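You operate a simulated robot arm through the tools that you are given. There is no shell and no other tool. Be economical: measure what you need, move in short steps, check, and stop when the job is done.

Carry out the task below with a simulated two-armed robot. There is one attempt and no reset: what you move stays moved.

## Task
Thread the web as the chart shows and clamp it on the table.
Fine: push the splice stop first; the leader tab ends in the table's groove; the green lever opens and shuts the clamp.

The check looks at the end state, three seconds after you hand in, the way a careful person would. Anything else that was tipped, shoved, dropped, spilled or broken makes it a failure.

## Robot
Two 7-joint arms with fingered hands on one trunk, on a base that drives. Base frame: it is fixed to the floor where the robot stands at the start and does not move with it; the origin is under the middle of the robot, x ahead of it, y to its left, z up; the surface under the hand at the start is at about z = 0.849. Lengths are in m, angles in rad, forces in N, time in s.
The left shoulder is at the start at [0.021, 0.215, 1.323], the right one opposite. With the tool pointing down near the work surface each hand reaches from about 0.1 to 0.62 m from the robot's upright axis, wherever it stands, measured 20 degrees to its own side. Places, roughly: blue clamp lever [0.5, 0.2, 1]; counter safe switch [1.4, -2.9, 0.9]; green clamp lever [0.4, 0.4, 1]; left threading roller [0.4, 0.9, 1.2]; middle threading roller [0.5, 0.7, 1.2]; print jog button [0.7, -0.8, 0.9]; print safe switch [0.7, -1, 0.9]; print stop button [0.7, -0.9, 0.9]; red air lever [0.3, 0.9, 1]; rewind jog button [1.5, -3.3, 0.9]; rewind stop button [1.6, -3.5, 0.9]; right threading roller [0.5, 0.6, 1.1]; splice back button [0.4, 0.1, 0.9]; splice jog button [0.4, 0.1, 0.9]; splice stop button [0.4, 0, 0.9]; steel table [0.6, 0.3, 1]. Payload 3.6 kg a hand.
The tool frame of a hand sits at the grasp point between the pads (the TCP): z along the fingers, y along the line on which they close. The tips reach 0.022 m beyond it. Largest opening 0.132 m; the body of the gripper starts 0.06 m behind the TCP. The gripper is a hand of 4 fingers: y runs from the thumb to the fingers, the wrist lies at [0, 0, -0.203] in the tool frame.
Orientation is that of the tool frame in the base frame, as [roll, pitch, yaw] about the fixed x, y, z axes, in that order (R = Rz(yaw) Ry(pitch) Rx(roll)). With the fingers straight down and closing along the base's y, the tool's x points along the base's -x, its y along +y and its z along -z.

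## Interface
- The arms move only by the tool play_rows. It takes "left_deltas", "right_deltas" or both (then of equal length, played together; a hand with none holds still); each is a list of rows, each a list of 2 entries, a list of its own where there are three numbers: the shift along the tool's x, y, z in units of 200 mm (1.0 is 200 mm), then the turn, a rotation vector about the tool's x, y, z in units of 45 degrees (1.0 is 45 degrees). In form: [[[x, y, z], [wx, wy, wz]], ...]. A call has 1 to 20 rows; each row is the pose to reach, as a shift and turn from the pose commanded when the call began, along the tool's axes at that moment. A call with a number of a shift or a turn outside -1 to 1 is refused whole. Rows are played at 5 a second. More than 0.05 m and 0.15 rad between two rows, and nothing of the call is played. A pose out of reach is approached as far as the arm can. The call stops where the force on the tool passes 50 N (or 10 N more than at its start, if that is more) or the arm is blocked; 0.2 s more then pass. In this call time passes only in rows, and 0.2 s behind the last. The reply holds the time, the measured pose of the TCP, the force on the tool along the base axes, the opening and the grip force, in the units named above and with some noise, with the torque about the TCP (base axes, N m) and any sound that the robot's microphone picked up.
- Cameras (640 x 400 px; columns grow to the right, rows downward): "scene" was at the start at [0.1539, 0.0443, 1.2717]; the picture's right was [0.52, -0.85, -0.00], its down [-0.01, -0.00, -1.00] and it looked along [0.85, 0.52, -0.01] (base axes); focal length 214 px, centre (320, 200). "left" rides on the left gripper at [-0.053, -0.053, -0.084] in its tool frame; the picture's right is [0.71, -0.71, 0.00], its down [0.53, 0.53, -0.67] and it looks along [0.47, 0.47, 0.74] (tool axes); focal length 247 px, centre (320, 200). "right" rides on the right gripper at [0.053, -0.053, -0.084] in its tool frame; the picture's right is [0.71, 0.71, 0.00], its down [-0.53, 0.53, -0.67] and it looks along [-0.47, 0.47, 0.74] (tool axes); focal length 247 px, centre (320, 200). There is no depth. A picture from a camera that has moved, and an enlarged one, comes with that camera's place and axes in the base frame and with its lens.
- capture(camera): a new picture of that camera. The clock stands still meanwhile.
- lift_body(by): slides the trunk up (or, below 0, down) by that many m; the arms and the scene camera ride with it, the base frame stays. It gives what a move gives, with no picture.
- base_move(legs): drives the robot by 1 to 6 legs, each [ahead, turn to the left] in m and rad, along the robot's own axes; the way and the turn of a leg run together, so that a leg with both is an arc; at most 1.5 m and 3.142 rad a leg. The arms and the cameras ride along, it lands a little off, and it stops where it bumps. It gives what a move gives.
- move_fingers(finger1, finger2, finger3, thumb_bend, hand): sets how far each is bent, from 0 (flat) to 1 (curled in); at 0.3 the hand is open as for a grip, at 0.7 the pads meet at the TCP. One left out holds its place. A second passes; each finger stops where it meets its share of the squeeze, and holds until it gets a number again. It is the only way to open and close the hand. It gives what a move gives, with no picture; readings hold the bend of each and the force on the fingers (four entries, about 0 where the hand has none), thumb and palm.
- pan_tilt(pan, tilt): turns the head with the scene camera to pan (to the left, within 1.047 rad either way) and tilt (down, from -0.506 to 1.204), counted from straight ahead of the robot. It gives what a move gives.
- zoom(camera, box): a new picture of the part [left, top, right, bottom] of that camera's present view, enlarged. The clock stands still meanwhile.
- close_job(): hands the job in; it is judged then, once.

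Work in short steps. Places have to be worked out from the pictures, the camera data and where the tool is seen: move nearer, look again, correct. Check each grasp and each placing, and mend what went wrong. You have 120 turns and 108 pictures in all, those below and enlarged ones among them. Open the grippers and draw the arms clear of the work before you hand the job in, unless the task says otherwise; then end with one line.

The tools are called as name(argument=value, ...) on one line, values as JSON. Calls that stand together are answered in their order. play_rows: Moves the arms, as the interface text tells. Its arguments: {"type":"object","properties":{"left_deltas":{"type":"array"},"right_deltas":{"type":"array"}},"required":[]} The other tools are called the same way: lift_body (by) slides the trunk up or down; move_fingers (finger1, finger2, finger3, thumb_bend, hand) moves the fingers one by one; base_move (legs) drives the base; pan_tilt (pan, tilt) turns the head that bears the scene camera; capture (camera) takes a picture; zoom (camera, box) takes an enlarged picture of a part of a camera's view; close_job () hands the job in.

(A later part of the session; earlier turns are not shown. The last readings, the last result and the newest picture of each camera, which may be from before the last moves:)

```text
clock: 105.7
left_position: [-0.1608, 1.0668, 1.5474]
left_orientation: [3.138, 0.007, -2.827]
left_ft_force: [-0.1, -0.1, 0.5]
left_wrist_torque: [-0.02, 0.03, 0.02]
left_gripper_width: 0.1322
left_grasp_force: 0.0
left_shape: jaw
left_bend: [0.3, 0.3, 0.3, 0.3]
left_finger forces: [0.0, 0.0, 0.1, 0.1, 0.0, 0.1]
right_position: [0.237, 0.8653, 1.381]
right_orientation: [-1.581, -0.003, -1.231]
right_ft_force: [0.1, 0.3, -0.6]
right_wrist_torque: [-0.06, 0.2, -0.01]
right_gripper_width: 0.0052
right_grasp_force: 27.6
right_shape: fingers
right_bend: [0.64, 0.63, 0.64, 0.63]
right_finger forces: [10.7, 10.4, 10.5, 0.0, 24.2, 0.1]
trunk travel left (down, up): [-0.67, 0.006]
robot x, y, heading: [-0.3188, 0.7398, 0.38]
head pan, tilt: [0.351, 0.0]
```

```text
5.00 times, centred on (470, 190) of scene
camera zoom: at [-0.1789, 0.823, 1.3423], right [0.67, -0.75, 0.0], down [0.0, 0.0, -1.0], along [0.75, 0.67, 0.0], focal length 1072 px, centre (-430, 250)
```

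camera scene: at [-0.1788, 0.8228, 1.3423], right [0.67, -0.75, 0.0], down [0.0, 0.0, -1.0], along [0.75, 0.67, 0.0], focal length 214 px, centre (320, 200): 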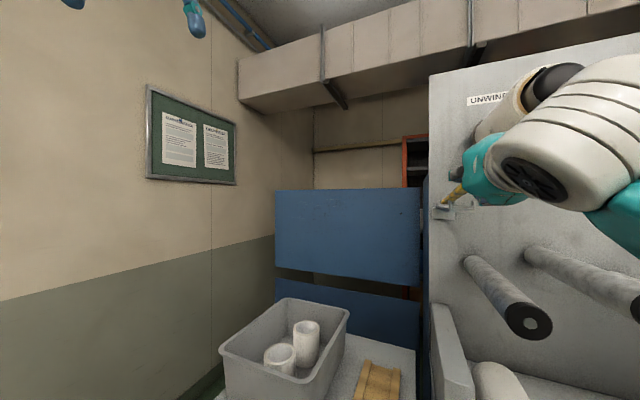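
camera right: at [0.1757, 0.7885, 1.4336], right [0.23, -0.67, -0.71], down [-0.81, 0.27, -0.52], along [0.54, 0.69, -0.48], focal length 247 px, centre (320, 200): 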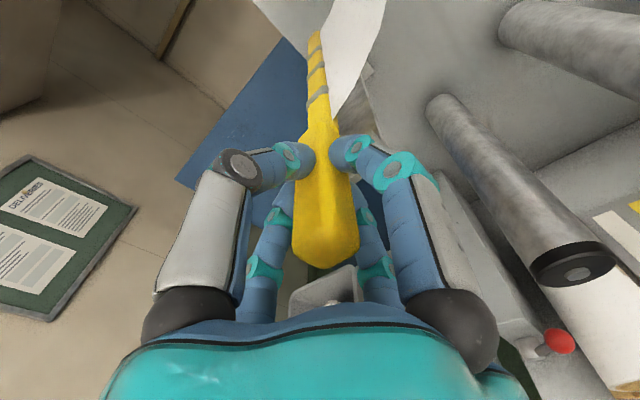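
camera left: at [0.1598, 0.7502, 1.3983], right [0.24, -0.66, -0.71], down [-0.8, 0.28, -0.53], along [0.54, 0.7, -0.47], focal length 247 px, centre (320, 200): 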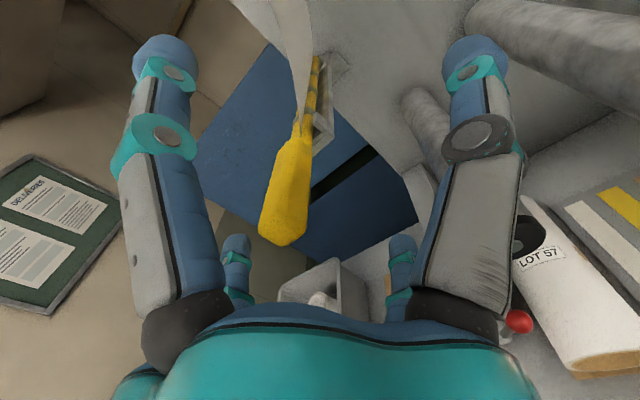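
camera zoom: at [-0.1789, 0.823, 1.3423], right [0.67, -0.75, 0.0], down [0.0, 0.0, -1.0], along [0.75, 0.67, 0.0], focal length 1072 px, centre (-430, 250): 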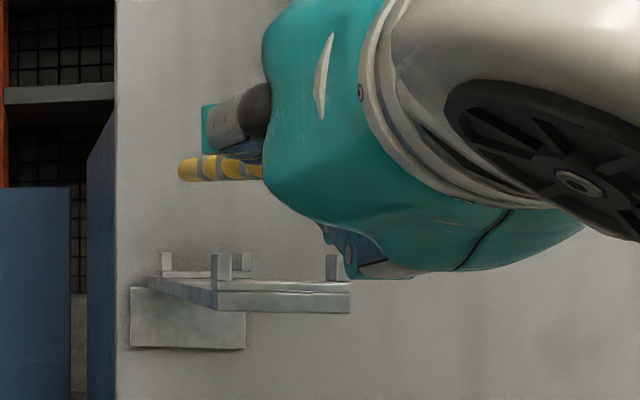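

The firm grip (27 N) lifts the leader level. I draw it 2.5 cm toward me for roller clearance, shift right of the cradle (s≈0.69, between cradle and left roller) and start down.

play_rows(right_deltas=[[[0.07, 0, -0.06], [0, 0, 0]], [[0.14, 0, -0.125], [0, 0, 0]], [[0.21, 0, -0.125], [0, 0, 0]], [[0.21, 0.13, -0.125], [0, 0, 0]], [[0.21, 0.26, -0.125], [0, 0, 0]]])

capture(camera="right")

zoom(camera="scene", box=[410, 130, 640, 283])

```text
clock: 106.9
left_position: [-0.1625, 1.067, 1.5467]
left_orientation: [3.135, 0.006, -2.827]
left_ft_force: [-0.9, 0.6, 0.2]
left_wrist_torque: [0.0, 0.01, 0.03]
left_gripper_width: 0.1321
left_grasp_force: 0.0
left_shape: jaw
left_bend: [0.3, 0.3, 0.3, 0.3]
left_finger forces: [0.0, 0.2, 0.0, 0.1, 0.1, 0.0]
right_position: [0.2295, 0.815, 1.3287]
right_orientation: [-1.58, -0.001, -1.23]
right_ft_force: [0.5, 0.3, -1.3]
right_wrist_torque: [-0.05, 0.1, 0.0]
right_gripper_width: 0.0052
right_grasp_force: 28.1
right_shape: fingers
right_bend: [0.64, 0.63, 0.64, 0.63]
right_finger forces: [10.7, 10.4, 10.3, 0.0, 24.3, 0.0]
trunk travel left (down, up): [-0.67, 0.006]
robot x, y, heading: [-0.3172, 0.741, 0.378]
head pan, tilt: [0.351, 0.0]
```

```text
37 pictures are left
camera right: at [0.168, 0.7377, 1.3821], right [0.23, -0.67, -0.71], down [-0.81, 0.27, -0.52], along [0.54, 0.69, -0.48], focal length 247 px, centre (320, 200)
```

right: 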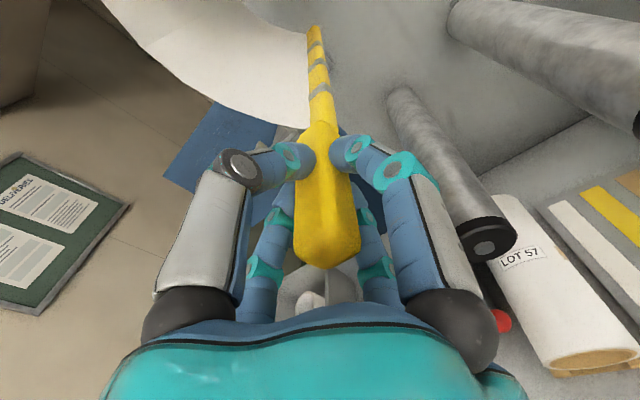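

```text
2.61 times, centred on (525, 206) of scene
camera zoom: at [-0.1788, 0.8226, 1.3423], right [0.67, -0.75, 0.0], down [0.0, 0.0, -1.0], along [0.75, 0.67, 0.0], focal length 561 px, centre (-216, 183)
```

zoom: 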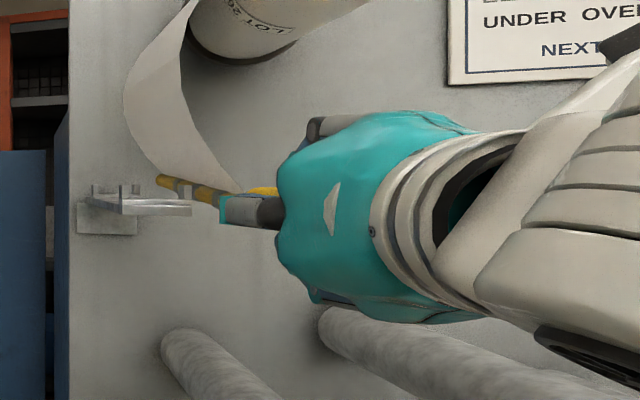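

All level and clear of the cradle (s=0.689). I continue straight down between the cradle and the left roller.

play_rows(right_deltas=[[[0, 0.17, 0], [0, 0, 0]], [[0, 0.34, 0], [0, 0, 0]], [[0, 0.51, 0], [0, 0, 0]], [[0, 0.68, 0], [0, 0, 0]], [[0, 0.84, 0], [0, 0, 0]], [[0, 1.0, 0], [0, 0, 0]]])

capture(camera="right")

pan_tilt(pan=0.1, tilt=0.2)

capture(camera="scene")

```text
clock: 108.3
left_position: [-0.1624, 1.0653, 1.5463]
left_orientation: [3.138, 0.008, -2.827]
left_ft_force: [0.2, 0.1, 0.2]
left_wrist_torque: [-0.03, 0.02, -0.01]
left_gripper_width: 0.132
left_grasp_force: 0.2
left_shape: jaw
left_bend: [0.3, 0.3, 0.3, 0.3]
left_finger forces: [0.0, 0.1, 0.1, 0.0, 0.0, 0.1]
right_position: [0.2248, 0.8152, 1.1263]
right_orientation: [-1.583, -0.002, -1.229]
right_ft_force: [-4.1, 1.1, -0.6]
right_wrist_torque: [-0.12, 0.23, 0.11]
right_gripper_width: 0.0036
right_grasp_force: 26.7
right_shape: fingers
right_bend: [0.64, 0.62, 0.63, 0.63]
right_finger forces: [8.5, 10.9, 11.5, 0.1, 22.6, 0.0]
trunk travel left (down, up): [-0.67, 0.006]
robot x, y, heading: [-0.3178, 0.7362, 0.376]
head pan, tilt: [0.351, 0.0]
```

```text
35 pictures are left
camera right: at [0.1647, 0.7393, 1.1809], right [0.23, -0.67, -0.71], down [-0.81, 0.27, -0.52], along [0.54, 0.69, -0.48], focal length 247 px, centre (320, 200)
```

right: 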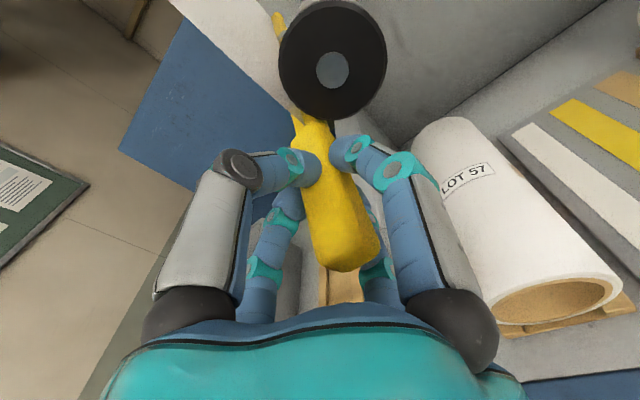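

```text
clock: 109.0
left_position: [-0.1622, 1.0666, 1.5479]
left_orientation: [3.138, 0.006, -2.829]
left_ft_force: [-0.6, 0.1, 0.3]
left_wrist_torque: [0.0, 0.0, -0.03]
left_gripper_width: 0.1322
left_grasp_force: 0.1
left_shape: jaw
left_bend: [0.3, 0.3, 0.3, 0.3]
left_finger forces: [0.0, 0.1, 0.1, 0.1, 0.0, 0.0]
right_position: [0.2249, 0.8184, 1.1292]
right_orientation: [-1.58, -0.001, -1.228]
right_ft_force: [-2.3, 1.7, -2.0]
right_wrist_torque: [-0.11, 0.18, 0.08]
right_gripper_width: 0.0037
right_grasp_force: 26.0
right_shape: fingers
right_bend: [0.64, 0.62, 0.63, 0.63]
right_finger forces: [8.6, 10.9, 11.2, 0.0, 21.7, 0.0]
trunk travel left (down, up): [-0.67, 0.006]
robot x, y, heading: [-0.3162, 0.7357, 0.376]
head pan, tilt: [0.099, 0.201]
```

```text
34 pictures are left
camera scene: at [-0.1636, 0.8063, 1.3239], right [0.46, -0.89, 0.0], down [-0.18, -0.09, -0.98], along [0.87, 0.45, -0.2], focal length 214 px, centre (320, 200)
```

scene: 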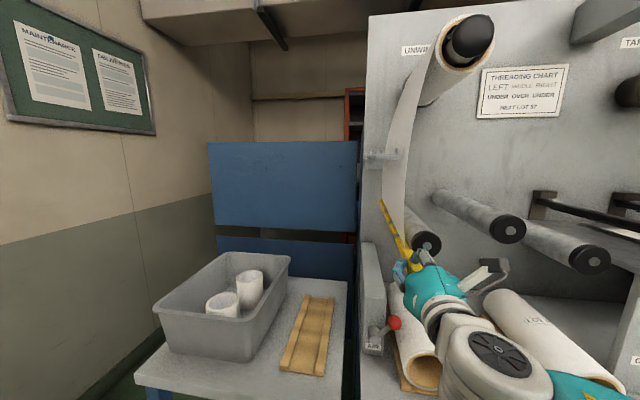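

The rod has tilted: far end up and left (web drag and touching the left roller). I zoom in to judge.

zoom(camera="scene", box=[340, 130, 500, 290])

```text
2.50 times, centred on (420, 210) of scene
camera zoom: at [-0.1636, 0.8063, 1.3239], right [0.46, -0.89, 0.0], down [-0.18, -0.09, -0.98], along [0.87, 0.45, -0.2], focal length 536 px, centre (70, 175)
```

zoom: 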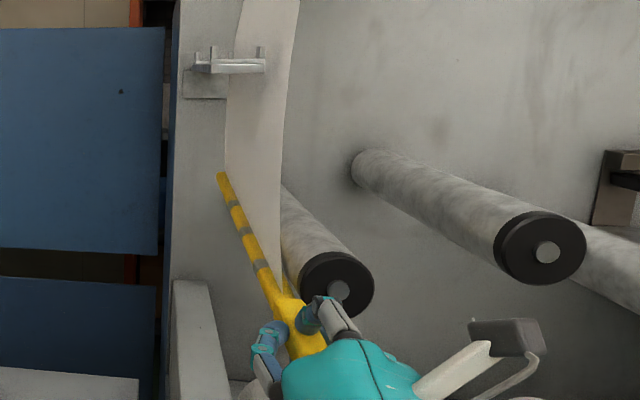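

Actually in perspective the rod is nearly parallel to the rollers; the handle just rubbed the left roller's cap (radius ~3.5 cm). I shift 2 cm left, then go down to z≈1.07.

play_rows(right_deltas=[[[-0.1, 0, 0], [0, 0, 0]], [[-0.1, 0.12, 0], [0, 0, 0]], [[-0.1, 0.22, 0], [0, 0, 0]], [[-0.1, 0.3, 0], [0, 0, 0]]])

capture(camera="right")

zoom(camera="scene", box=[340, 130, 500, 290])

```text
clock: 110.0
left_position: [-0.1613, 1.0652, 1.5484]
left_orientation: [3.137, 0.007, -2.827]
left_ft_force: [-0.8, 0.9, -0.2]
left_wrist_torque: [0.01, 0.01, -0.02]
left_gripper_width: 0.1321
left_grasp_force: 0.1
left_shape: jaw
left_bend: [0.3, 0.3, 0.3, 0.3]
left_finger forces: [0.1, 0.1, 0.1, 0.0, 0.0, 0.0]
right_position: [0.2206, 0.8339, 1.0666]
right_orientation: [-1.58, -0.003, -1.229]
right_ft_force: [0.1, -0.6, -1.1]
right_wrist_torque: [-0.03, 0.06, -0.02]
right_gripper_width: 0.0036
right_grasp_force: 25.4
right_shape: fingers
right_bend: [0.64, 0.61, 0.63, 0.74]
right_finger forces: [9.7, 10.3, 9.5, 0.0, 21.5, 0.0]
trunk travel left (down, up): [-0.67, 0.006]
robot x, y, heading: [-0.3151, 0.7414, 0.376]
head pan, tilt: [0.099, 0.201]
```

```text
32 pictures are left
camera right: at [0.1584, 0.7559, 1.1215], right [0.23, -0.67, -0.71], down [-0.81, 0.27, -0.52], along [0.54, 0.69, -0.48], focal length 247 px, centre (320, 200)
```

right: 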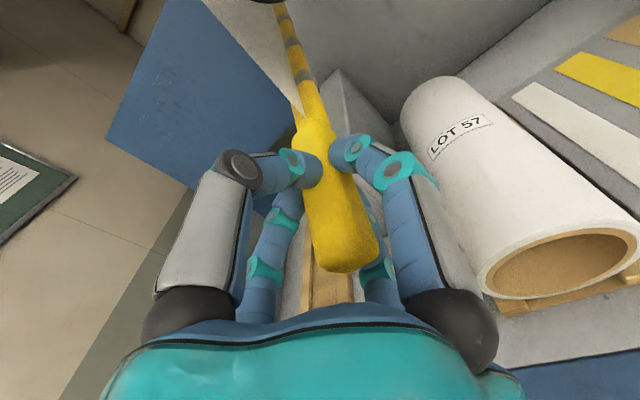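

```text
2.50 times, centred on (420, 210) of scene
camera zoom: at [-0.1633, 0.8057, 1.3239], right [0.46, -0.89, 0.0], down [-0.18, -0.09, -0.98], along [0.87, 0.45, -0.2], focal length 536 px, centre (70, 175)
```

zoom: 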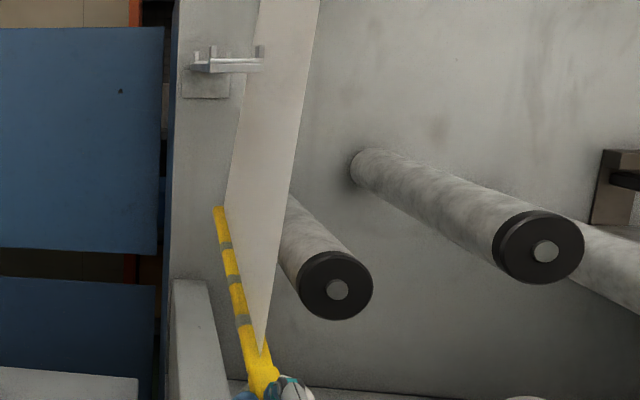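

Projecting a level rod shows its far end is ~8 cm high, i.e. pitched up ~15° by web drag. I pitch the hand down 15° to level it, and check.

play_rows(right_deltas=[[[0, 0, 0], [-0.11, 0, 0]], [[0, 0, 0], [-0.22, 0, 0]], [[0, 0, 0], [-0.35, 0, 0]]])

zoom(camera="scene", box=[340, 130, 500, 290])

```text
clock: 110.8
left_position: [-0.162, 1.0676, 1.5472]
left_orientation: [3.138, 0.008, -2.826]
left_ft_force: [-0.2, -0.8, 0.3]
left_wrist_torque: [-0.02, 0.0, 0.01]
left_gripper_width: 0.1323
left_grasp_force: 0.0
left_shape: jaw
left_bend: [0.3, 0.3, 0.3, 0.3]
left_finger forces: [0.1, 0.0, 0.0, 0.0, 0.1, 0.0]
right_position: [0.2193, 0.8342, 1.0682]
right_orientation: [-1.858, -0.003, -1.228]
right_ft_force: [-0.3, -1.1, -0.3]
right_wrist_torque: [-0.02, 0.11, 0.0]
right_gripper_width: 0.0036
right_grasp_force: 25.4
right_shape: fingers
right_bend: [0.64, 0.61, 0.63, 0.75]
right_finger forces: [9.8, 10.3, 9.1, 0.1, 22.0, 0.0]
trunk travel left (down, up): [-0.67, 0.006]
robot x, y, heading: [-0.319, 0.7402, 0.379]
head pan, tilt: [0.099, 0.201]
```

```text
2.50 times, centred on (420, 210) of scene
camera zoom: at [-0.1632, 0.8059, 1.3239], right [0.46, -0.89, 0.0], down [-0.18, -0.09, -0.98], along [0.87, 0.45, -0.2], focal length 536 px, centre (70, 175)
```

zoom: 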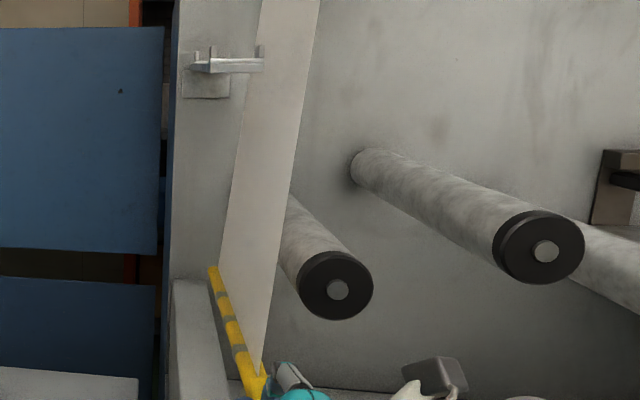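

The rod is level again. I pass under the left roller: 13.5 cm to the right.

play_rows(right_deltas=[[[0.14, 0, 0], [0, 0, 0]], [[0.28, 0, 0], [0, 0, 0]], [[0.42, 0, 0], [0, 0, 0]], [[0.56, 0, 0], [0, 0, 0]], [[0.68, 0, 0], [0, 0, 0]]])

pan_tilt(pan=-0.1, tilt=0.2)

zoom(camera="scene", box=[280, 100, 520, 300])

```text
clock: 112.0
left_position: [-0.1619, 1.065, 1.5476]
left_orientation: [3.136, 0.009, -2.828]
left_ft_force: [-0.2, -0.2, -0.4]
left_wrist_torque: [-0.01, 0.01, 0.01]
left_gripper_width: 0.132
left_grasp_force: 0.0
left_shape: jaw
left_bend: [0.3, 0.3, 0.3, 0.3]
left_finger forces: [0.0, 0.0, 0.0, 0.0, 0.0, 0.1]
right_position: [0.263, 0.7071, 1.0696]
right_orientation: [-1.854, -0.003, -1.23]
right_ft_force: [0.3, -0.4, -0.2]
right_wrist_torque: [-0.03, 0.16, 0.05]
right_gripper_width: 0.0036
right_grasp_force: 25.2
right_shape: fingers
right_bend: [0.64, 0.61, 0.63, 0.75]
right_finger forces: [8.8, 11.0, 9.6, 0.0, 21.3, 0.0]
trunk travel left (down, up): [-0.67, 0.006]
robot x, y, heading: [-0.3172, 0.7374, 0.386]
head pan, tilt: [0.099, 0.201]
```

```text
clock: 112.8
left_position: [-0.1628, 1.0668, 1.5462]
left_orientation: [3.138, 0.008, -2.827]
left_ft_force: [-0.7, -0.4, 0.1]
left_wrist_torque: [0.0, 0.03, 0.01]
left_gripper_width: 0.1321
left_grasp_force: 0.0
left_shape: jaw
left_bend: [0.3, 0.3, 0.3, 0.3]
left_finger forces: [0.0, 0.0, 0.1, 0.0, 0.0, 0.0]
right_position: [0.2626, 0.7071, 1.0695]
right_orientation: [-1.855, -0.002, -1.23]
right_ft_force: [0.2, 1.0, -1.3]
right_wrist_torque: [-0.05, 0.13, 0.01]
right_gripper_width: 0.0038
right_grasp_force: 24.9
right_shape: fingers
right_bend: [0.64, 0.61, 0.63, 0.75]
right_finger forces: [8.8, 11.0, 9.4, 0.0, 21.3, 0.1]
trunk travel left (down, up): [-0.67, 0.006]
robot x, y, heading: [-0.3203, 0.7366, 0.378]
head pan, tilt: [-0.099, 0.201]
```

```text
2.00 times, centred on (400, 200) of scene
camera zoom: at [-0.1566, 0.7887, 1.3239], right [0.28, -0.96, 0.0], down [-0.19, -0.06, -0.98], along [0.94, 0.27, -0.2], focal length 429 px, centre (160, 200)
```

zoom: 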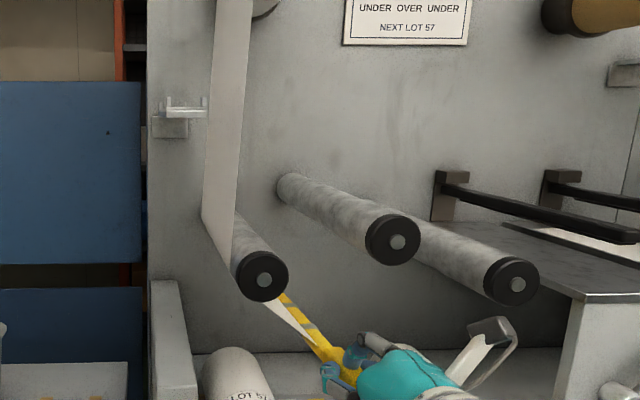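

Web now runs under the left roller. I go up 20 cm between the left and middle rollers (s≈0.575).

play_rows(right_deltas=[[[0, -0.16, -0.047], [0, 0, 0]], [[0, -0.32, -0.094], [0, 0, 0]], [[0, -0.48, -0.142], [0, 0, 0]], [[0, -0.64, -0.189], [0, 0, 0]], [[0, -0.8, -0.236], [0, 0, 0]], [[0, -0.98, -0.289], [0, 0, 0]]])

zoom(camera="scene", box=[280, 100, 520, 300])

capture(camera="right")

```text
clock: 114.2
left_position: [-0.1614, 1.0675, 1.5476]
left_orientation: [3.138, 0.007, -2.826]
left_ft_force: [-0.2, 1.1, 0.6]
left_wrist_torque: [-0.01, -0.02, -0.01]
left_gripper_width: 0.1319
left_grasp_force: 0.0
left_shape: jaw
left_bend: [0.3, 0.3, 0.3, 0.3]
left_finger forces: [0.1, 0.0, 0.0, 0.1, 0.1, 0.0]
right_position: [0.2618, 0.7067, 1.2734]
right_orientation: [-1.857, -0.005, -1.229]
right_ft_force: [-0.4, -0.3, -1.9]
right_wrist_torque: [-0.05, 0.17, -0.03]
right_gripper_width: 0.0035
right_grasp_force: 26.0
right_shape: fingers
right_bend: [0.64, 0.61, 0.63, 0.74]
right_finger forces: [8.7, 12.3, 8.6, 0.0, 21.9, 0.1]
trunk travel left (down, up): [-0.67, 0.006]
robot x, y, heading: [-0.3166, 0.7385, 0.375]
head pan, tilt: [-0.099, 0.201]
```

```text
2.00 times, centred on (400, 200) of scene
camera zoom: at [-0.1563, 0.789, 1.3239], right [0.27, -0.96, 0.0], down [-0.19, -0.06, -0.98], along [0.94, 0.27, -0.2], focal length 429 px, centre (160, 200)
```

zoom: 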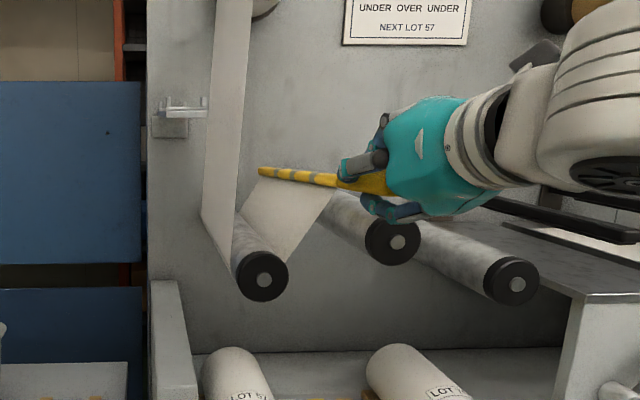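

```text
27 pictures are left
camera right: at [0.2176, 0.636, 1.3473], right [0.05, -0.73, -0.68], down [-0.92, 0.23, -0.32], along [0.39, 0.64, -0.66], focal length 247 px, centre (320, 200)
```

right: 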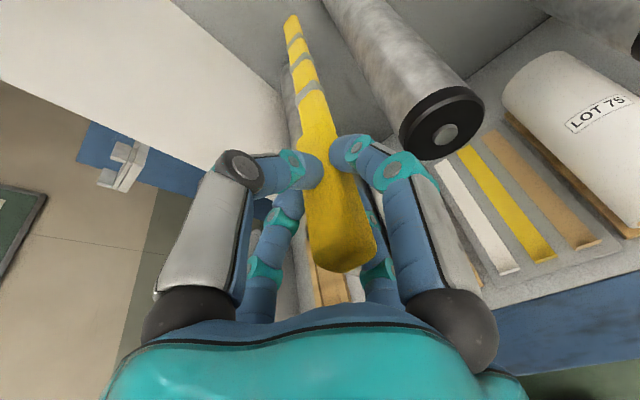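

Up through the gap, web following. The rod droops ~7°, so I pitch up a little and raise 2 cm, then cross over the middle roller to s≈0.44.

play_rows(right_deltas=[[[0, -0.1, -0.03], [0.08, 0, 0]], [[0, -0.15, -0.045], [0.17, 0, 0]], [[0.17, -0.15, -0.045], [0.17, 0, 0]], [[0.34, -0.15, -0.045], [0.17, 0, 0]], [[0.51, -0.15, -0.045], [0.17, 0, 0]], [[0.69, -0.15, -0.045], [0.17, 0, 0]]])

zoom(camera="scene", box=[300, 100, 540, 300])

```text
clock: 115.6
left_position: [-0.1624, 1.0652, 1.5473]
left_orientation: [3.138, 0.006, -2.827]
left_ft_force: [-0.4, 0.2, 0.2]
left_wrist_torque: [-0.02, -0.03, 0.03]
left_gripper_width: 0.1322
left_grasp_force: 0.0
left_shape: jaw
left_bend: [0.3, 0.3, 0.3, 0.3]
left_finger forces: [0.0, 0.1, 0.0, 0.0, 0.0, 0.0]
right_position: [0.307, 0.5748, 1.3047]
right_orientation: [-1.719, -0.003, -1.23]
right_ft_force: [-0.9, 0.6, -0.6]
right_wrist_torque: [-0.07, 0.16, 0.06]
right_gripper_width: 0.0034
right_grasp_force: 25.0
right_shape: fingers
right_bend: [0.64, 0.6, 0.63, 0.74]
right_finger forces: [8.3, 12.3, 9.3, 0.1, 20.7, 0.0]
trunk travel left (down, up): [-0.67, 0.006]
robot x, y, heading: [-0.3187, 0.7359, 0.377]
head pan, tilt: [-0.099, 0.201]
```

```text
2.00 times, centred on (420, 200) of scene
camera zoom: at [-0.1571, 0.7878, 1.324], right [0.27, -0.96, 0.0], down [-0.19, -0.05, -0.98], along [0.94, 0.27, -0.2], focal length 429 px, centre (120, 200)
```

zoom: 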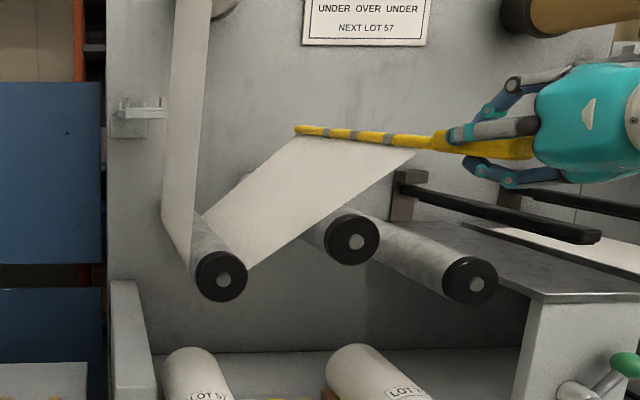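

Web goes over the middle roller. Web drag has yawed the rod ~7° left; I yaw back and descend between the middle and right rollers (s≈0.44).

play_rows(right_deltas=[[[0, 0, 0], [0, 0.08, 0]], [[0, 0, 0], [0, 0.155, 0]], [[0, 0.16, 0.024], [0, 0.155, 0]], [[0, 0.32, 0.047], [0, 0.155, 0]], [[0, 0.48, 0.07], [0, 0.155, 0]]])

zoom(camera="scene", box=[300, 100, 540, 300])

```text
clock: 116.8
left_position: [-0.1624, 1.0653, 1.5464]
left_orientation: [3.137, 0.007, -2.827]
left_ft_force: [-0.4, -0.5, -0.4]
left_wrist_torque: [-0.02, -0.02, -0.04]
left_gripper_width: 0.1319
left_grasp_force: 0.1
left_shape: jaw
left_bend: [0.3, 0.3, 0.3, 0.3]
left_finger forces: [0.0, 0.1, 0.1, 0.0, 0.0, 0.0]
right_position: [0.3081, 0.5754, 1.2075]
right_orientation: [-1.72, -0.021, -1.349]
right_ft_force: [-0.1, 0.1, -1.4]
right_wrist_torque: [-0.03, 0.13, 0.0]
right_gripper_width: 0.0033
right_grasp_force: 25.4
right_shape: fingers
right_bend: [0.64, 0.6, 0.63, 0.75]
right_finger forces: [9.1, 12.1, 9.1, 0.0, 20.9, 0.1]
trunk travel left (down, up): [-0.67, 0.006]
robot x, y, heading: [-0.3153, 0.7382, 0.373]
head pan, tilt: [-0.099, 0.201]
```

```text
2.00 times, centred on (420, 200) of scene
camera zoom: at [-0.1563, 0.7883, 1.3239], right [0.27, -0.96, 0.0], down [-0.19, -0.05, -0.98], along [0.94, 0.27, -0.2], focal length 429 px, centre (120, 200)
```

zoom: 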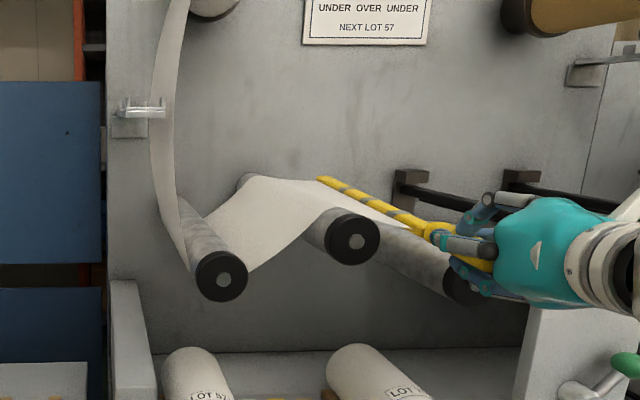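

Rod is level and parallel. I continue down to z≈1.065, then pass under the right roller to s≈0.303.

play_rows(right_deltas=[[[0, 0.18, 0.026], [0, 0, 0]], [[0, 0.36, 0.053], [0, 0, 0]], [[0, 0.54, 0.079], [0, 0, 0]], [[0, 0.705, 0.105], [0, 0, 0]]])

zoom(camera="scene", box=[300, 120, 540, 320])

```text
clock: 117.8
left_position: [-0.162, 1.067, 1.5472]
left_orientation: [3.137, 0.007, -2.826]
left_ft_force: [-0.3, -0.9, 0.0]
left_wrist_torque: [-0.01, 0.0, 0.02]
left_gripper_width: 0.1321
left_grasp_force: 0.0
left_shape: jaw
left_bend: [0.3, 0.3, 0.3, 0.3]
left_finger forces: [0.0, 0.0, 0.1, 0.1, 0.0, 0.0]
right_position: [0.31, 0.5734, 1.0642]
right_orientation: [-1.72, -0.02, -1.351]
right_ft_force: [-0.6, 0.4, -0.7]
right_wrist_torque: [-0.04, 0.15, -0.02]
right_gripper_width: 0.0034
right_grasp_force: 24.8
right_shape: fingers
right_bend: [0.64, 0.6, 0.63, 0.76]
right_finger forces: [9.0, 10.9, 9.5, 0.0, 20.9, 0.1]
trunk travel left (down, up): [-0.67, 0.006]
robot x, y, heading: [-0.3167, 0.7364, 0.373]
head pan, tilt: [-0.099, 0.201]
```

```text
2.00 times, centred on (420, 220) of scene
camera zoom: at [-0.1564, 0.7885, 1.3239], right [0.27, -0.96, 0.0], down [-0.19, -0.06, -0.98], along [0.94, 0.27, -0.2], focal length 429 px, centre (120, 160)
```

zoom: 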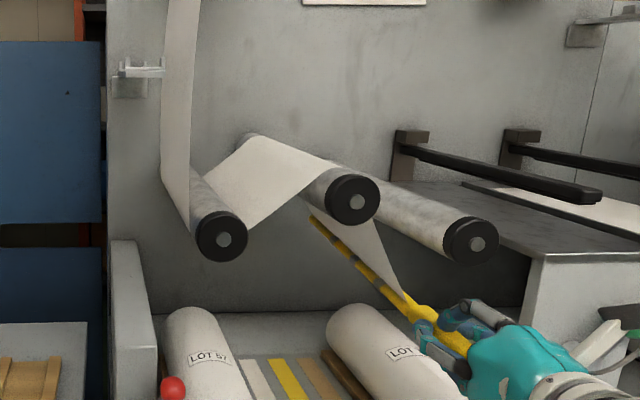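

Far end is ~3 cm high; I pitch down slightly and pass under the right roller.

play_rows(right_deltas=[[[0, 0.02, 0], [-0.08, 0, 0]], [[0.02, 0.02, 0], [-0.14, 0, 0]], [[0.18, 0.02, 0.02], [-0.14, 0, 0]], [[0.35, 0.01, 0.04], [-0.14, 0, 0]], [[0.52, 0.01, 0.06], [-0.14, 0, 0]], [[0.684, 0.01, 0.08], [-0.14, 0, 0]]])

pan_tilt(pan=-0.35, tilt=0.25)

zoom(camera="scene", box=[280, 110, 520, 310])

```text
clock: 119.2
left_position: [-0.1621, 1.066, 1.5466]
left_orientation: [3.137, 0.007, -2.827]
left_ft_force: [0.4, 0.7, -0.5]
left_wrist_torque: [0.03, -0.01, 0.01]
left_gripper_width: 0.1318
left_grasp_force: 0.1
left_shape: jaw
left_bend: [0.3, 0.3, 0.3, 0.3]
left_finger forces: [0.0, 0.1, 0.1, 0.0, 0.1, 0.0]
right_position: [0.3555, 0.4419, 1.0631]
right_orientation: [-1.831, -0.02, -1.35]
right_ft_force: [1.3, 1.1, -0.8]
right_wrist_torque: [-0.05, 0.14, 0.05]
right_gripper_width: 0.0036
right_grasp_force: 25.8
right_shape: fingers
right_bend: [0.64, 0.6, 0.63, 0.76]
right_finger forces: [8.8, 11.9, 10.2, 0.0, 20.5, 0.0]
trunk travel left (down, up): [-0.67, 0.006]
robot x, y, heading: [-0.3155, 0.7369, 0.384]
head pan, tilt: [-0.099, 0.201]
```

```text
clock: 119.9
left_position: [-0.1631, 1.0654, 1.5466]
left_orientation: [3.138, 0.007, -2.827]
left_ft_force: [-0.4, -0.1, -0.2]
left_wrist_torque: [-0.02, -0.02, 0.0]
left_gripper_width: 0.132
left_grasp_force: 0.0
left_shape: jaw
left_bend: [0.3, 0.3, 0.3, 0.3]
left_finger forces: [0.0, 0.1, 0.0, 0.0, 0.0, 0.1]
right_position: [0.3553, 0.4426, 1.0634]
right_orientation: [-1.829, -0.021, -1.35]
right_ft_force: [-0.3, -0.3, -0.7]
right_wrist_torque: [-0.04, 0.14, 0.0]
right_gripper_width: 0.0036
right_grasp_force: 25.7
right_shape: fingers
right_bend: [0.64, 0.6, 0.63, 0.76]
right_finger forces: [8.8, 12.1, 10.1, 0.0, 20.4, 0.0]
trunk travel left (down, up): [-0.67, 0.006]
robot x, y, heading: [-0.3202, 0.7349, 0.379]
head pan, tilt: [-0.351, 0.25]
```

```text
2.00 times, centred on (400, 210) of scene
camera zoom: at [-0.1528, 0.7655, 1.3193], right [0.03, -1.0, 0.0], down [-0.25, -0.01, -0.97], along [0.97, 0.03, -0.25], focal length 429 px, centre (160, 180)
```

zoom: 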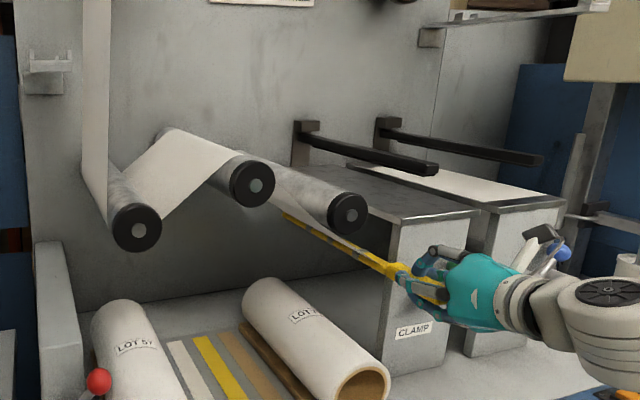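

Under the right roller done, rod level. I rise to z≈1.143, between table top and the raised clamp bar, before moving over the table.

play_rows(right_deltas=[[[0, -0.13, -0.034], [0, 0, 0]], [[0, -0.26, -0.068], [0, 0, 0]], [[0, -0.387, -0.102], [0, 0, 0]]])

pan_tilt(pan=-0.6, tilt=0.25)

zoom(camera="scene", box=[220, 110, 460, 310])

```text
clock: 120.7
left_position: [-0.1637, 1.0664, 1.5483]
left_orientation: [3.138, 0.007, -2.827]
left_ft_force: [0.1, 0.2, -0.6]
left_wrist_torque: [0.03, -0.02, 0.02]
left_gripper_width: 0.1318
left_grasp_force: 0.1
left_shape: jaw
left_bend: [0.3, 0.3, 0.3, 0.3]
left_finger forces: [0.0, 0.0, 0.0, 0.0, 0.0, 0.1]
right_position: [0.3546, 0.4453, 1.1431]
right_orientation: [-1.831, -0.02, -1.351]
right_ft_force: [0.2, 0.2, -1.7]
right_wrist_torque: [-0.09, 0.18, 0.0]
right_gripper_width: 0.0033
right_grasp_force: 25.8
right_shape: fingers
right_bend: [0.64, 0.6, 0.63, 0.76]
right_finger forces: [8.9, 12.3, 9.6, 0.0, 20.8, 0.0]
trunk travel left (down, up): [-0.67, 0.006]
robot x, y, heading: [-0.3178, 0.7359, 0.38]
head pan, tilt: [-0.351, 0.25]
```

```text
clock: 121.5
left_position: [-0.1629, 1.0659, 1.5479]
left_orientation: [3.137, 0.006, -2.826]
left_ft_force: [-0.1, -0.1, 0.7]
left_wrist_torque: [-0.01, 0.0, 0.0]
left_gripper_width: 0.1321
left_grasp_force: 0.0
left_shape: jaw
left_bend: [0.3, 0.3, 0.3, 0.3]
left_finger forces: [0.0, 0.1, 0.0, 0.0, 0.1, 0.0]
right_position: [0.3551, 0.445, 1.1428]
right_orientation: [-1.828, -0.021, -1.348]
right_ft_force: [0.4, -0.4, -1.2]
right_wrist_torque: [-0.03, 0.16, 0.01]
right_gripper_width: 0.0034
right_grasp_force: 25.5
right_shape: fingers
right_bend: [0.64, 0.6, 0.63, 0.76]
right_finger forces: [8.9, 12.4, 9.6, 0.0, 20.8, 0.0]
trunk travel left (down, up): [-0.67, 0.006]
robot x, y, heading: [-0.319, 0.7382, 0.376]
head pan, tilt: [-0.6, 0.25]
```

```text
2.00 times, centred on (340, 210) of scene
camera zoom: at [-0.155, 0.7422, 1.3193], right [-0.22, -0.98, 0.0], down [-0.24, 0.05, -0.97], along [0.95, -0.21, -0.25], focal length 429 px, centre (280, 180)
```

zoom: 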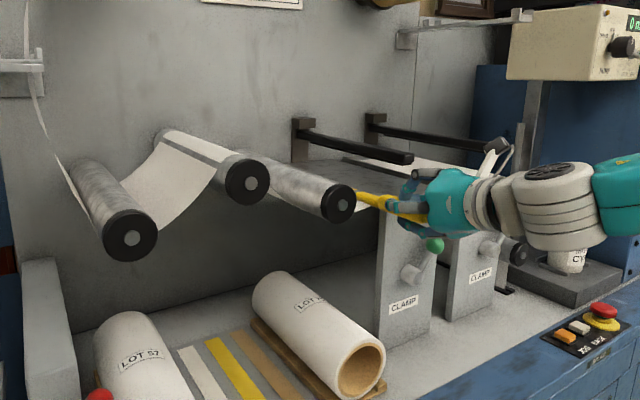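

The rod's far end is hidden from the head; I check with the right hand camera before crossing the table.

capture(camera="right")

```text
21 pictures are left
camera right: at [0.3001, 0.3805, 1.2176], right [-0.02, -0.74, -0.67], down [-0.88, 0.34, -0.35], along [0.48, 0.58, -0.66], focal length 247 px, centre (320, 200)
```

right: 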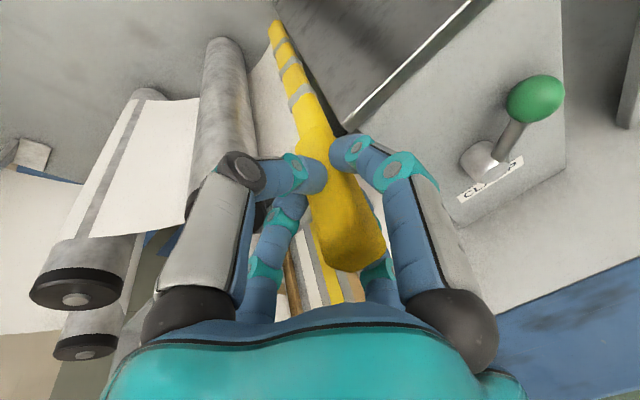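

Far end is at z≈1.13, just above the table top and under the bar. I raise 1 cm and cross the table to s≈0.15.

play_rows(right_deltas=[[[0, -0.05, -0.013], [0.03, 0, 0]], [[0.18, -0.055, 0.01], [0.04, 0, 0]], [[0.37, -0.06, 0.03], [0.04, 0, 0]], [[0.56, -0.065, 0.05], [0.04, 0, 0]], [[0.744, -0.07, 0.073], [0.04, 0, 0]]])

capture(camera="right")

zoom(camera="scene", box=[270, 130, 430, 260])

```text
clock: 122.7
left_position: [-0.1613, 1.0658, 1.5476]
left_orientation: [3.135, 0.006, -2.827]
left_ft_force: [0.3, -1.0, 0.3]
left_wrist_torque: [0.02, 0.01, 0.01]
left_gripper_width: 0.1321
left_grasp_force: 0.1
left_shape: jaw
left_bend: [0.3, 0.3, 0.3, 0.3]
left_finger forces: [0.1, 0.1, 0.0, 0.0, 0.0, 0.0]
right_position: [0.4041, 0.3009, 1.1566]
right_orientation: [-1.801, -0.02, -1.352]
right_ft_force: [0.7, 0.4, -0.4]
right_wrist_torque: [-0.03, 0.11, 0.01]
right_gripper_width: 0.0034
right_grasp_force: 25.2
right_shape: fingers
right_bend: [0.64, 0.6, 0.63, 0.77]
right_finger forces: [8.3, 12.9, 9.1, 0.0, 20.1, 0.0]
trunk travel left (down, up): [-0.67, 0.006]
robot x, y, heading: [-0.3186, 0.7372, 0.38]
head pan, tilt: [-0.6, 0.25]
```

```text
20 pictures are left
camera right: at [0.3477, 0.2367, 1.2287], right [0.0, -0.74, -0.67], down [-0.86, 0.34, -0.37], along [0.5, 0.58, -0.64], focal length 247 px, centre (320, 200)
```

right: 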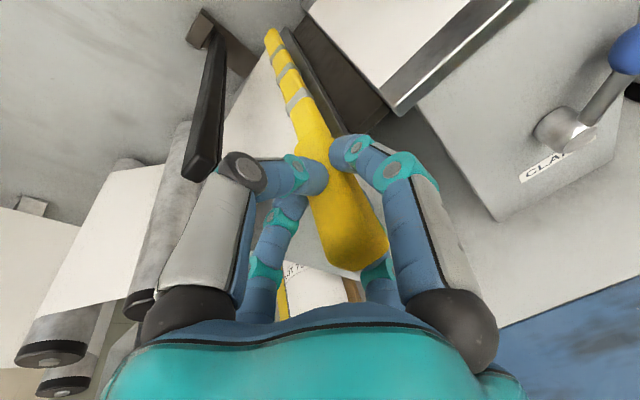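

```text
3.08 times, centred on (350, 195) of scene
camera zoom: at [-0.1548, 0.7417, 1.3193], right [-0.22, -0.98, 0.0], down [-0.24, 0.05, -0.97], along [0.94, -0.21, -0.25], focal length 660 px, centre (228, 215)
```

zoom: 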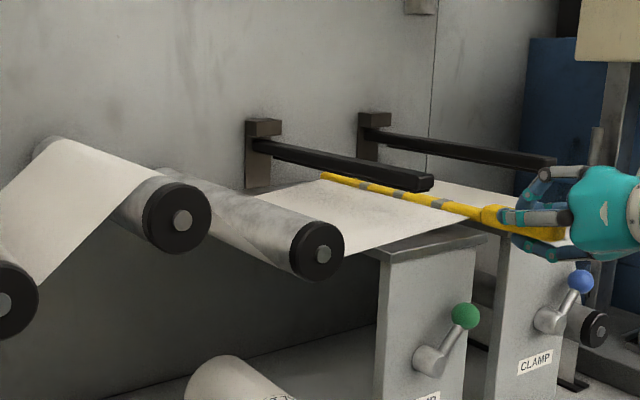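

The rod is past the bar with the web over the table. I zoom on the groove next to it.

zoom(camera="right", box=[240, 10, 440, 170])

```text
2.50 times, centred on (340, 90) of right
camera zoom: at [0.3477, 0.2367, 1.2287], right [0.0, -0.74, -0.67], down [-0.86, 0.34, -0.37], along [0.5, 0.58, -0.64], focal length 617 px, centre (270, 475)
```

zoom: 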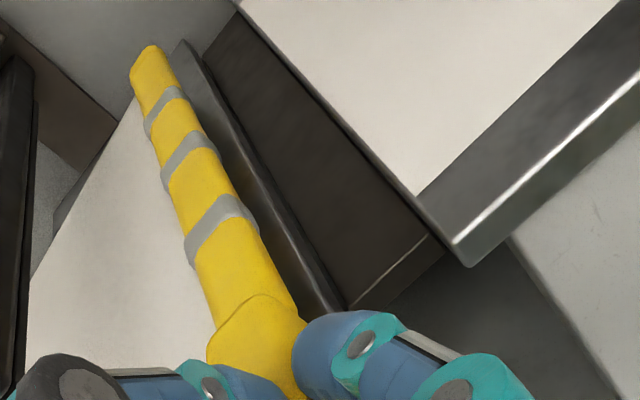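

Rod is level; groove centre is at s≈0.1125 (gap 0.094–0.131), floor z≈1.09, table front d≈0.56. I shift right 3.5 cm, push back in 3 cm, and straighten yaw, staying above.

play_rows(right_deltas=[[[0.08, -0.01, 0.05], [0, -0.02, 0]], [[0.156, -0.025, 0.1], [0, -0.046, 0]], [[0.156, -0.04, 0.165], [0, -0.046, 0]]])

zoom(camera="right", box=[240, 10, 440, 170])

```text
clock: 123.5
left_position: [-0.1634, 1.0661, 1.5475]
left_orientation: [3.139, 0.006, -2.827]
left_ft_force: [-0.4, -0.2, 0.1]
left_wrist_torque: [-0.01, 0.01, -0.02]
left_gripper_width: 0.132
left_grasp_force: 0.0
left_shape: jaw
left_bend: [0.3, 0.3, 0.3, 0.3]
left_finger forces: [0.0, 0.1, 0.0, 0.0, 0.0, 0.1]
right_position: [0.444, 0.2818, 1.1582]
right_orientation: [-1.8, -0.011, -1.314]
right_ft_force: [-0.4, 0.6, -0.7]
right_wrist_torque: [-0.06, 0.15, 0.07]
right_gripper_width: 0.0037
right_grasp_force: 25.0
right_shape: fingers
right_bend: [0.64, 0.6, 0.63, 0.77]
right_finger forces: [8.2, 12.9, 10.6, 0.0, 19.8, 0.1]
trunk travel left (down, up): [-0.67, 0.006]
robot x, y, heading: [-0.3172, 0.7346, 0.382]
head pan, tilt: [-0.6, 0.25]
```

```text
2.50 times, centred on (340, 90) of right
camera zoom: at [0.3902, 0.2131, 1.2289], right [0.03, -0.73, -0.68], down [-0.88, 0.31, -0.37], along [0.48, 0.61, -0.63], focal length 617 px, centre (270, 475)
```

zoom: 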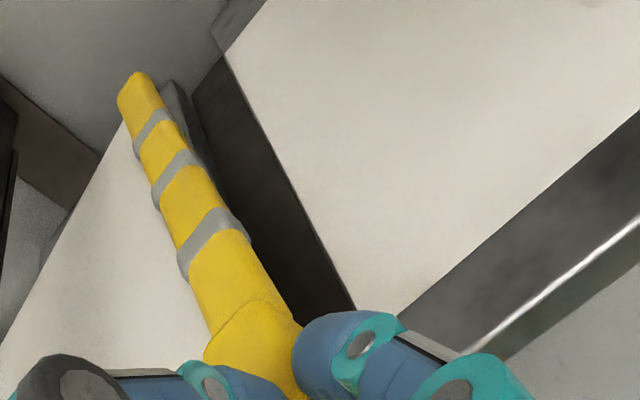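

Yaw is now 2° left; I correct it with 3 mm right shift and lower 4.5 cm toward the groove.

play_rows(right_deltas=[[[0.017, 0, 0], [0, 0.048, 0]], [[0.017, 0.1, 0.023], [0, 0.048, 0]], [[0.017, 0.17, 0.04], [0, 0.048, 0]], [[0.017, 0.22, 0.051], [0, 0.048, 0]]])

zoom(camera="right", box=[240, 10, 440, 170])

zoom(camera="scene", box=[270, 130, 430, 260])

```text
clock: 124.5
left_position: [-0.167, 1.0668, 1.5472]
left_orientation: [3.141, 0.01, -2.828]
left_ft_force: [-0.1, 0.7, -0.4]
left_wrist_torque: [-0.02, 0.01, 0.03]
left_gripper_width: 0.1318
left_grasp_force: 0.0
left_shape: jaw
left_bend: [0.3, 0.3, 0.3, 0.3]
left_finger forces: [0.0, 0.0, 0.0, 0.1, 0.0, 0.0]
right_position: [0.4434, 0.276, 1.1206]
right_orientation: [-1.785, -0.022, -1.354]
right_ft_force: [-3.7, 1.3, 20.0]
right_wrist_torque: [0.44, -0.91, 0.13]
right_gripper_width: 0.0039
right_grasp_force: 38.0
right_shape: fingers
right_bend: [0.64, 0.59, 0.63, 0.79]
right_finger forces: [8.2, 17.6, 11.1, 0.0, 37.9, 0.0]
trunk travel left (down, up): [-0.67, 0.006]
robot x, y, heading: [-0.3203, 0.7401, 0.379]
head pan, tilt: [-0.6, 0.25]
```

```text
2.50 times, centred on (340, 90) of right
camera zoom: at [0.3864, 0.2118, 1.1915], right [0.01, -0.74, -0.68], down [-0.86, 0.34, -0.38], along [0.51, 0.58, -0.63], focal length 617 px, centre (270, 475)
```

zoom: 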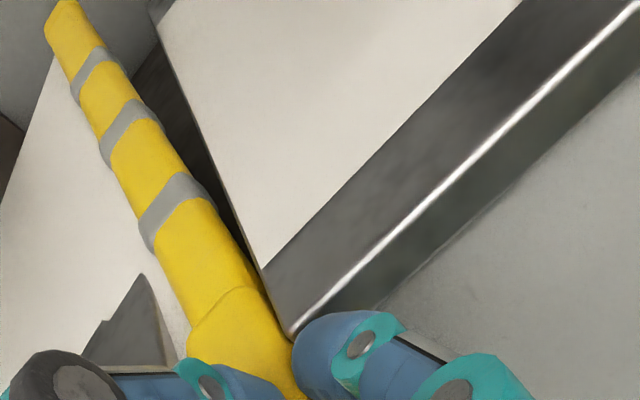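

```text
3.08 times, centred on (350, 195) of scene
camera zoom: at [-0.1586, 0.7434, 1.3201], right [-0.22, -0.98, 0.0], down [-0.24, 0.05, -0.97], along [0.95, -0.21, -0.24], focal length 660 px, centre (228, 215)
```

zoom: 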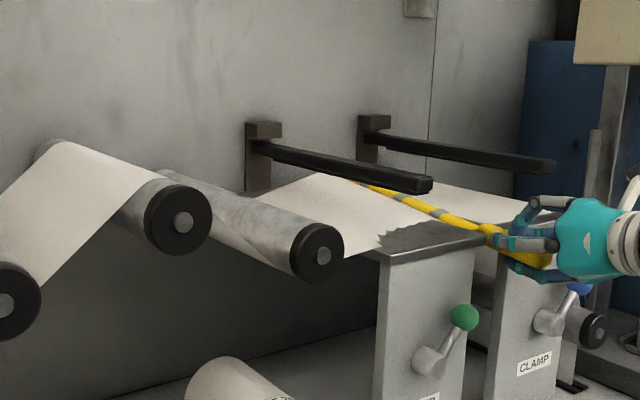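

It met resistance (20 N) and the rod tipped nose-up: measured silhouette suggests it overlaps the right table's edge by ~5 mm. I lift 2 cm, level the rod, and shift 8 mm left.

play_rows(right_deltas=[[[0, -0.1, -0.02], [0, 0, 0]], [[-0.02, -0.1, -0.02], [-0.08, 0.01, 0]], [[-0.045, -0.1, -0.025], [-0.16, 0.025, 0]]])

zoom(camera="right", box=[240, 10, 440, 170])

```text
clock: 125.3
left_position: [-0.1618, 1.0663, 1.5479]
left_orientation: [3.137, 0.006, -2.829]
left_ft_force: [-0.7, 0.4, 0.2]
left_wrist_torque: [0.0, 0.0, 0.02]
left_gripper_width: 0.1319
left_grasp_force: 0.1
left_shape: jaw
left_bend: [0.3, 0.3, 0.3, 0.3]
left_finger forces: [0.0, 0.0, 0.0, 0.0, 0.1, 0.1]
right_position: [0.4427, 0.2855, 1.1314]
right_orientation: [-1.924, -0.028, -1.372]
right_ft_force: [0.8, 0.2, 0.4]
right_wrist_torque: [0.12, -0.32, 0.05]
right_gripper_width: 0.0033
right_grasp_force: 29.3
right_shape: fingers
right_bend: [0.64, 0.59, 0.63, 0.78]
right_finger forces: [9.0, 16.6, 9.7, 0.1, 24.0, 0.1]
trunk travel left (down, up): [-0.67, 0.006]
robot x, y, heading: [-0.3191, 0.7398, 0.379]
head pan, tilt: [-0.6, 0.25]
```

```text
2.50 times, centred on (340, 90) of right
camera zoom: at [0.3942, 0.2243, 1.2123], right [-0.1, -0.76, -0.65], down [-0.9, 0.35, -0.28], along [0.43, 0.55, -0.71], focal length 617 px, centre (270, 475)
```

zoom: 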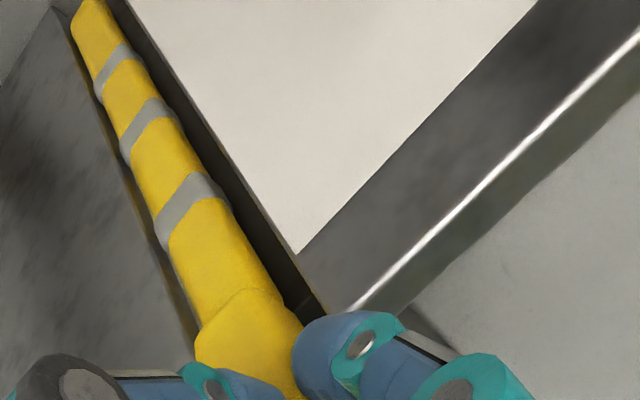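

Now the rod sits centred over the groove (gap 0.0955–0.130, rod 0.108–0.110) and nearly level. I shift 3 mm left and lower into it.

play_rows(right_deltas=[[[-0.015, 0.04, 0.015], [0, 0, 0]], [[-0.015, 0.08, 0.03], [0, 0, 0]], [[-0.015, 0.12, 0.045], [0, 0, 0]]])

zoom(camera="right", box=[240, 10, 440, 170])

zoom(camera="scene", box=[270, 130, 430, 260])

```text
clock: 126.1
left_position: [-0.1696, 1.0674, 1.5488]
left_orientation: [3.14, 0.012, -2.827]
left_ft_force: [0.3, 0.9, 0.6]
left_wrist_torque: [0.01, 0.02, 0.0]
left_gripper_width: 0.1321
left_grasp_force: 0.0
left_shape: jaw
left_bend: [0.3, 0.3, 0.3, 0.3]
left_finger forces: [0.0, 0.0, 0.0, 0.0, 0.0, 0.0]
right_position: [0.4411, 0.2867, 1.1228]
right_orientation: [-1.897, -0.032, -1.381]
right_ft_force: [-7.3, -6.2, 37.5]
right_wrist_torque: [0.78, -1.86, -0.13]
right_gripper_width: 0.0044
right_grasp_force: 51.2
right_shape: fingers
right_bend: [0.64, 0.59, 0.63, 0.82]
right_finger forces: [10.0, 27.0, 10.6, 0.0, 54.3, 0.0]
trunk travel left (down, up): [-0.67, 0.006]
robot x, y, heading: [-0.3169, 0.7375, 0.376]
head pan, tilt: [-0.6, 0.25]
```

```text
2.50 times, centred on (340, 90) of right
camera zoom: at [0.3892, 0.2258, 1.2018], right [-0.08, -0.76, -0.65], down [-0.88, 0.36, -0.3], along [0.46, 0.55, -0.7], focal length 617 px, centre (270, 475)
```

zoom: 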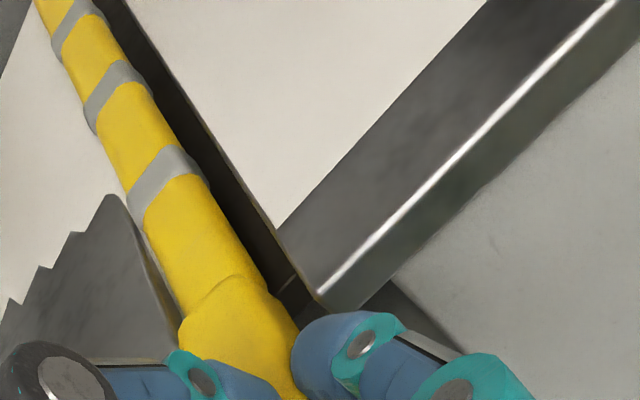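

```text
3.08 times, centred on (350, 195) of scene
camera zoom: at [-0.1618, 0.7434, 1.3206], right [-0.22, -0.98, 0.0], down [-0.24, 0.05, -0.97], along [0.95, -0.21, -0.24], focal length 660 px, centre (228, 215)
```

zoom: 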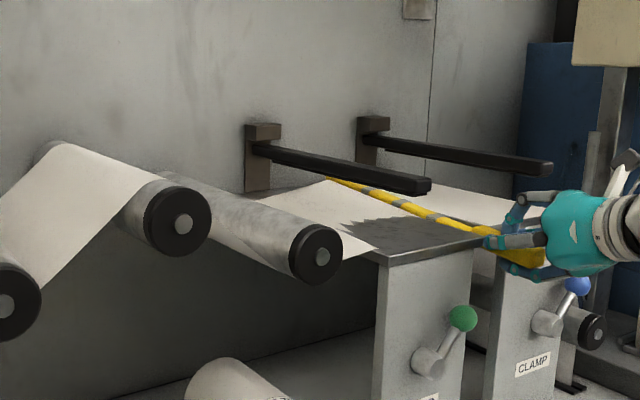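

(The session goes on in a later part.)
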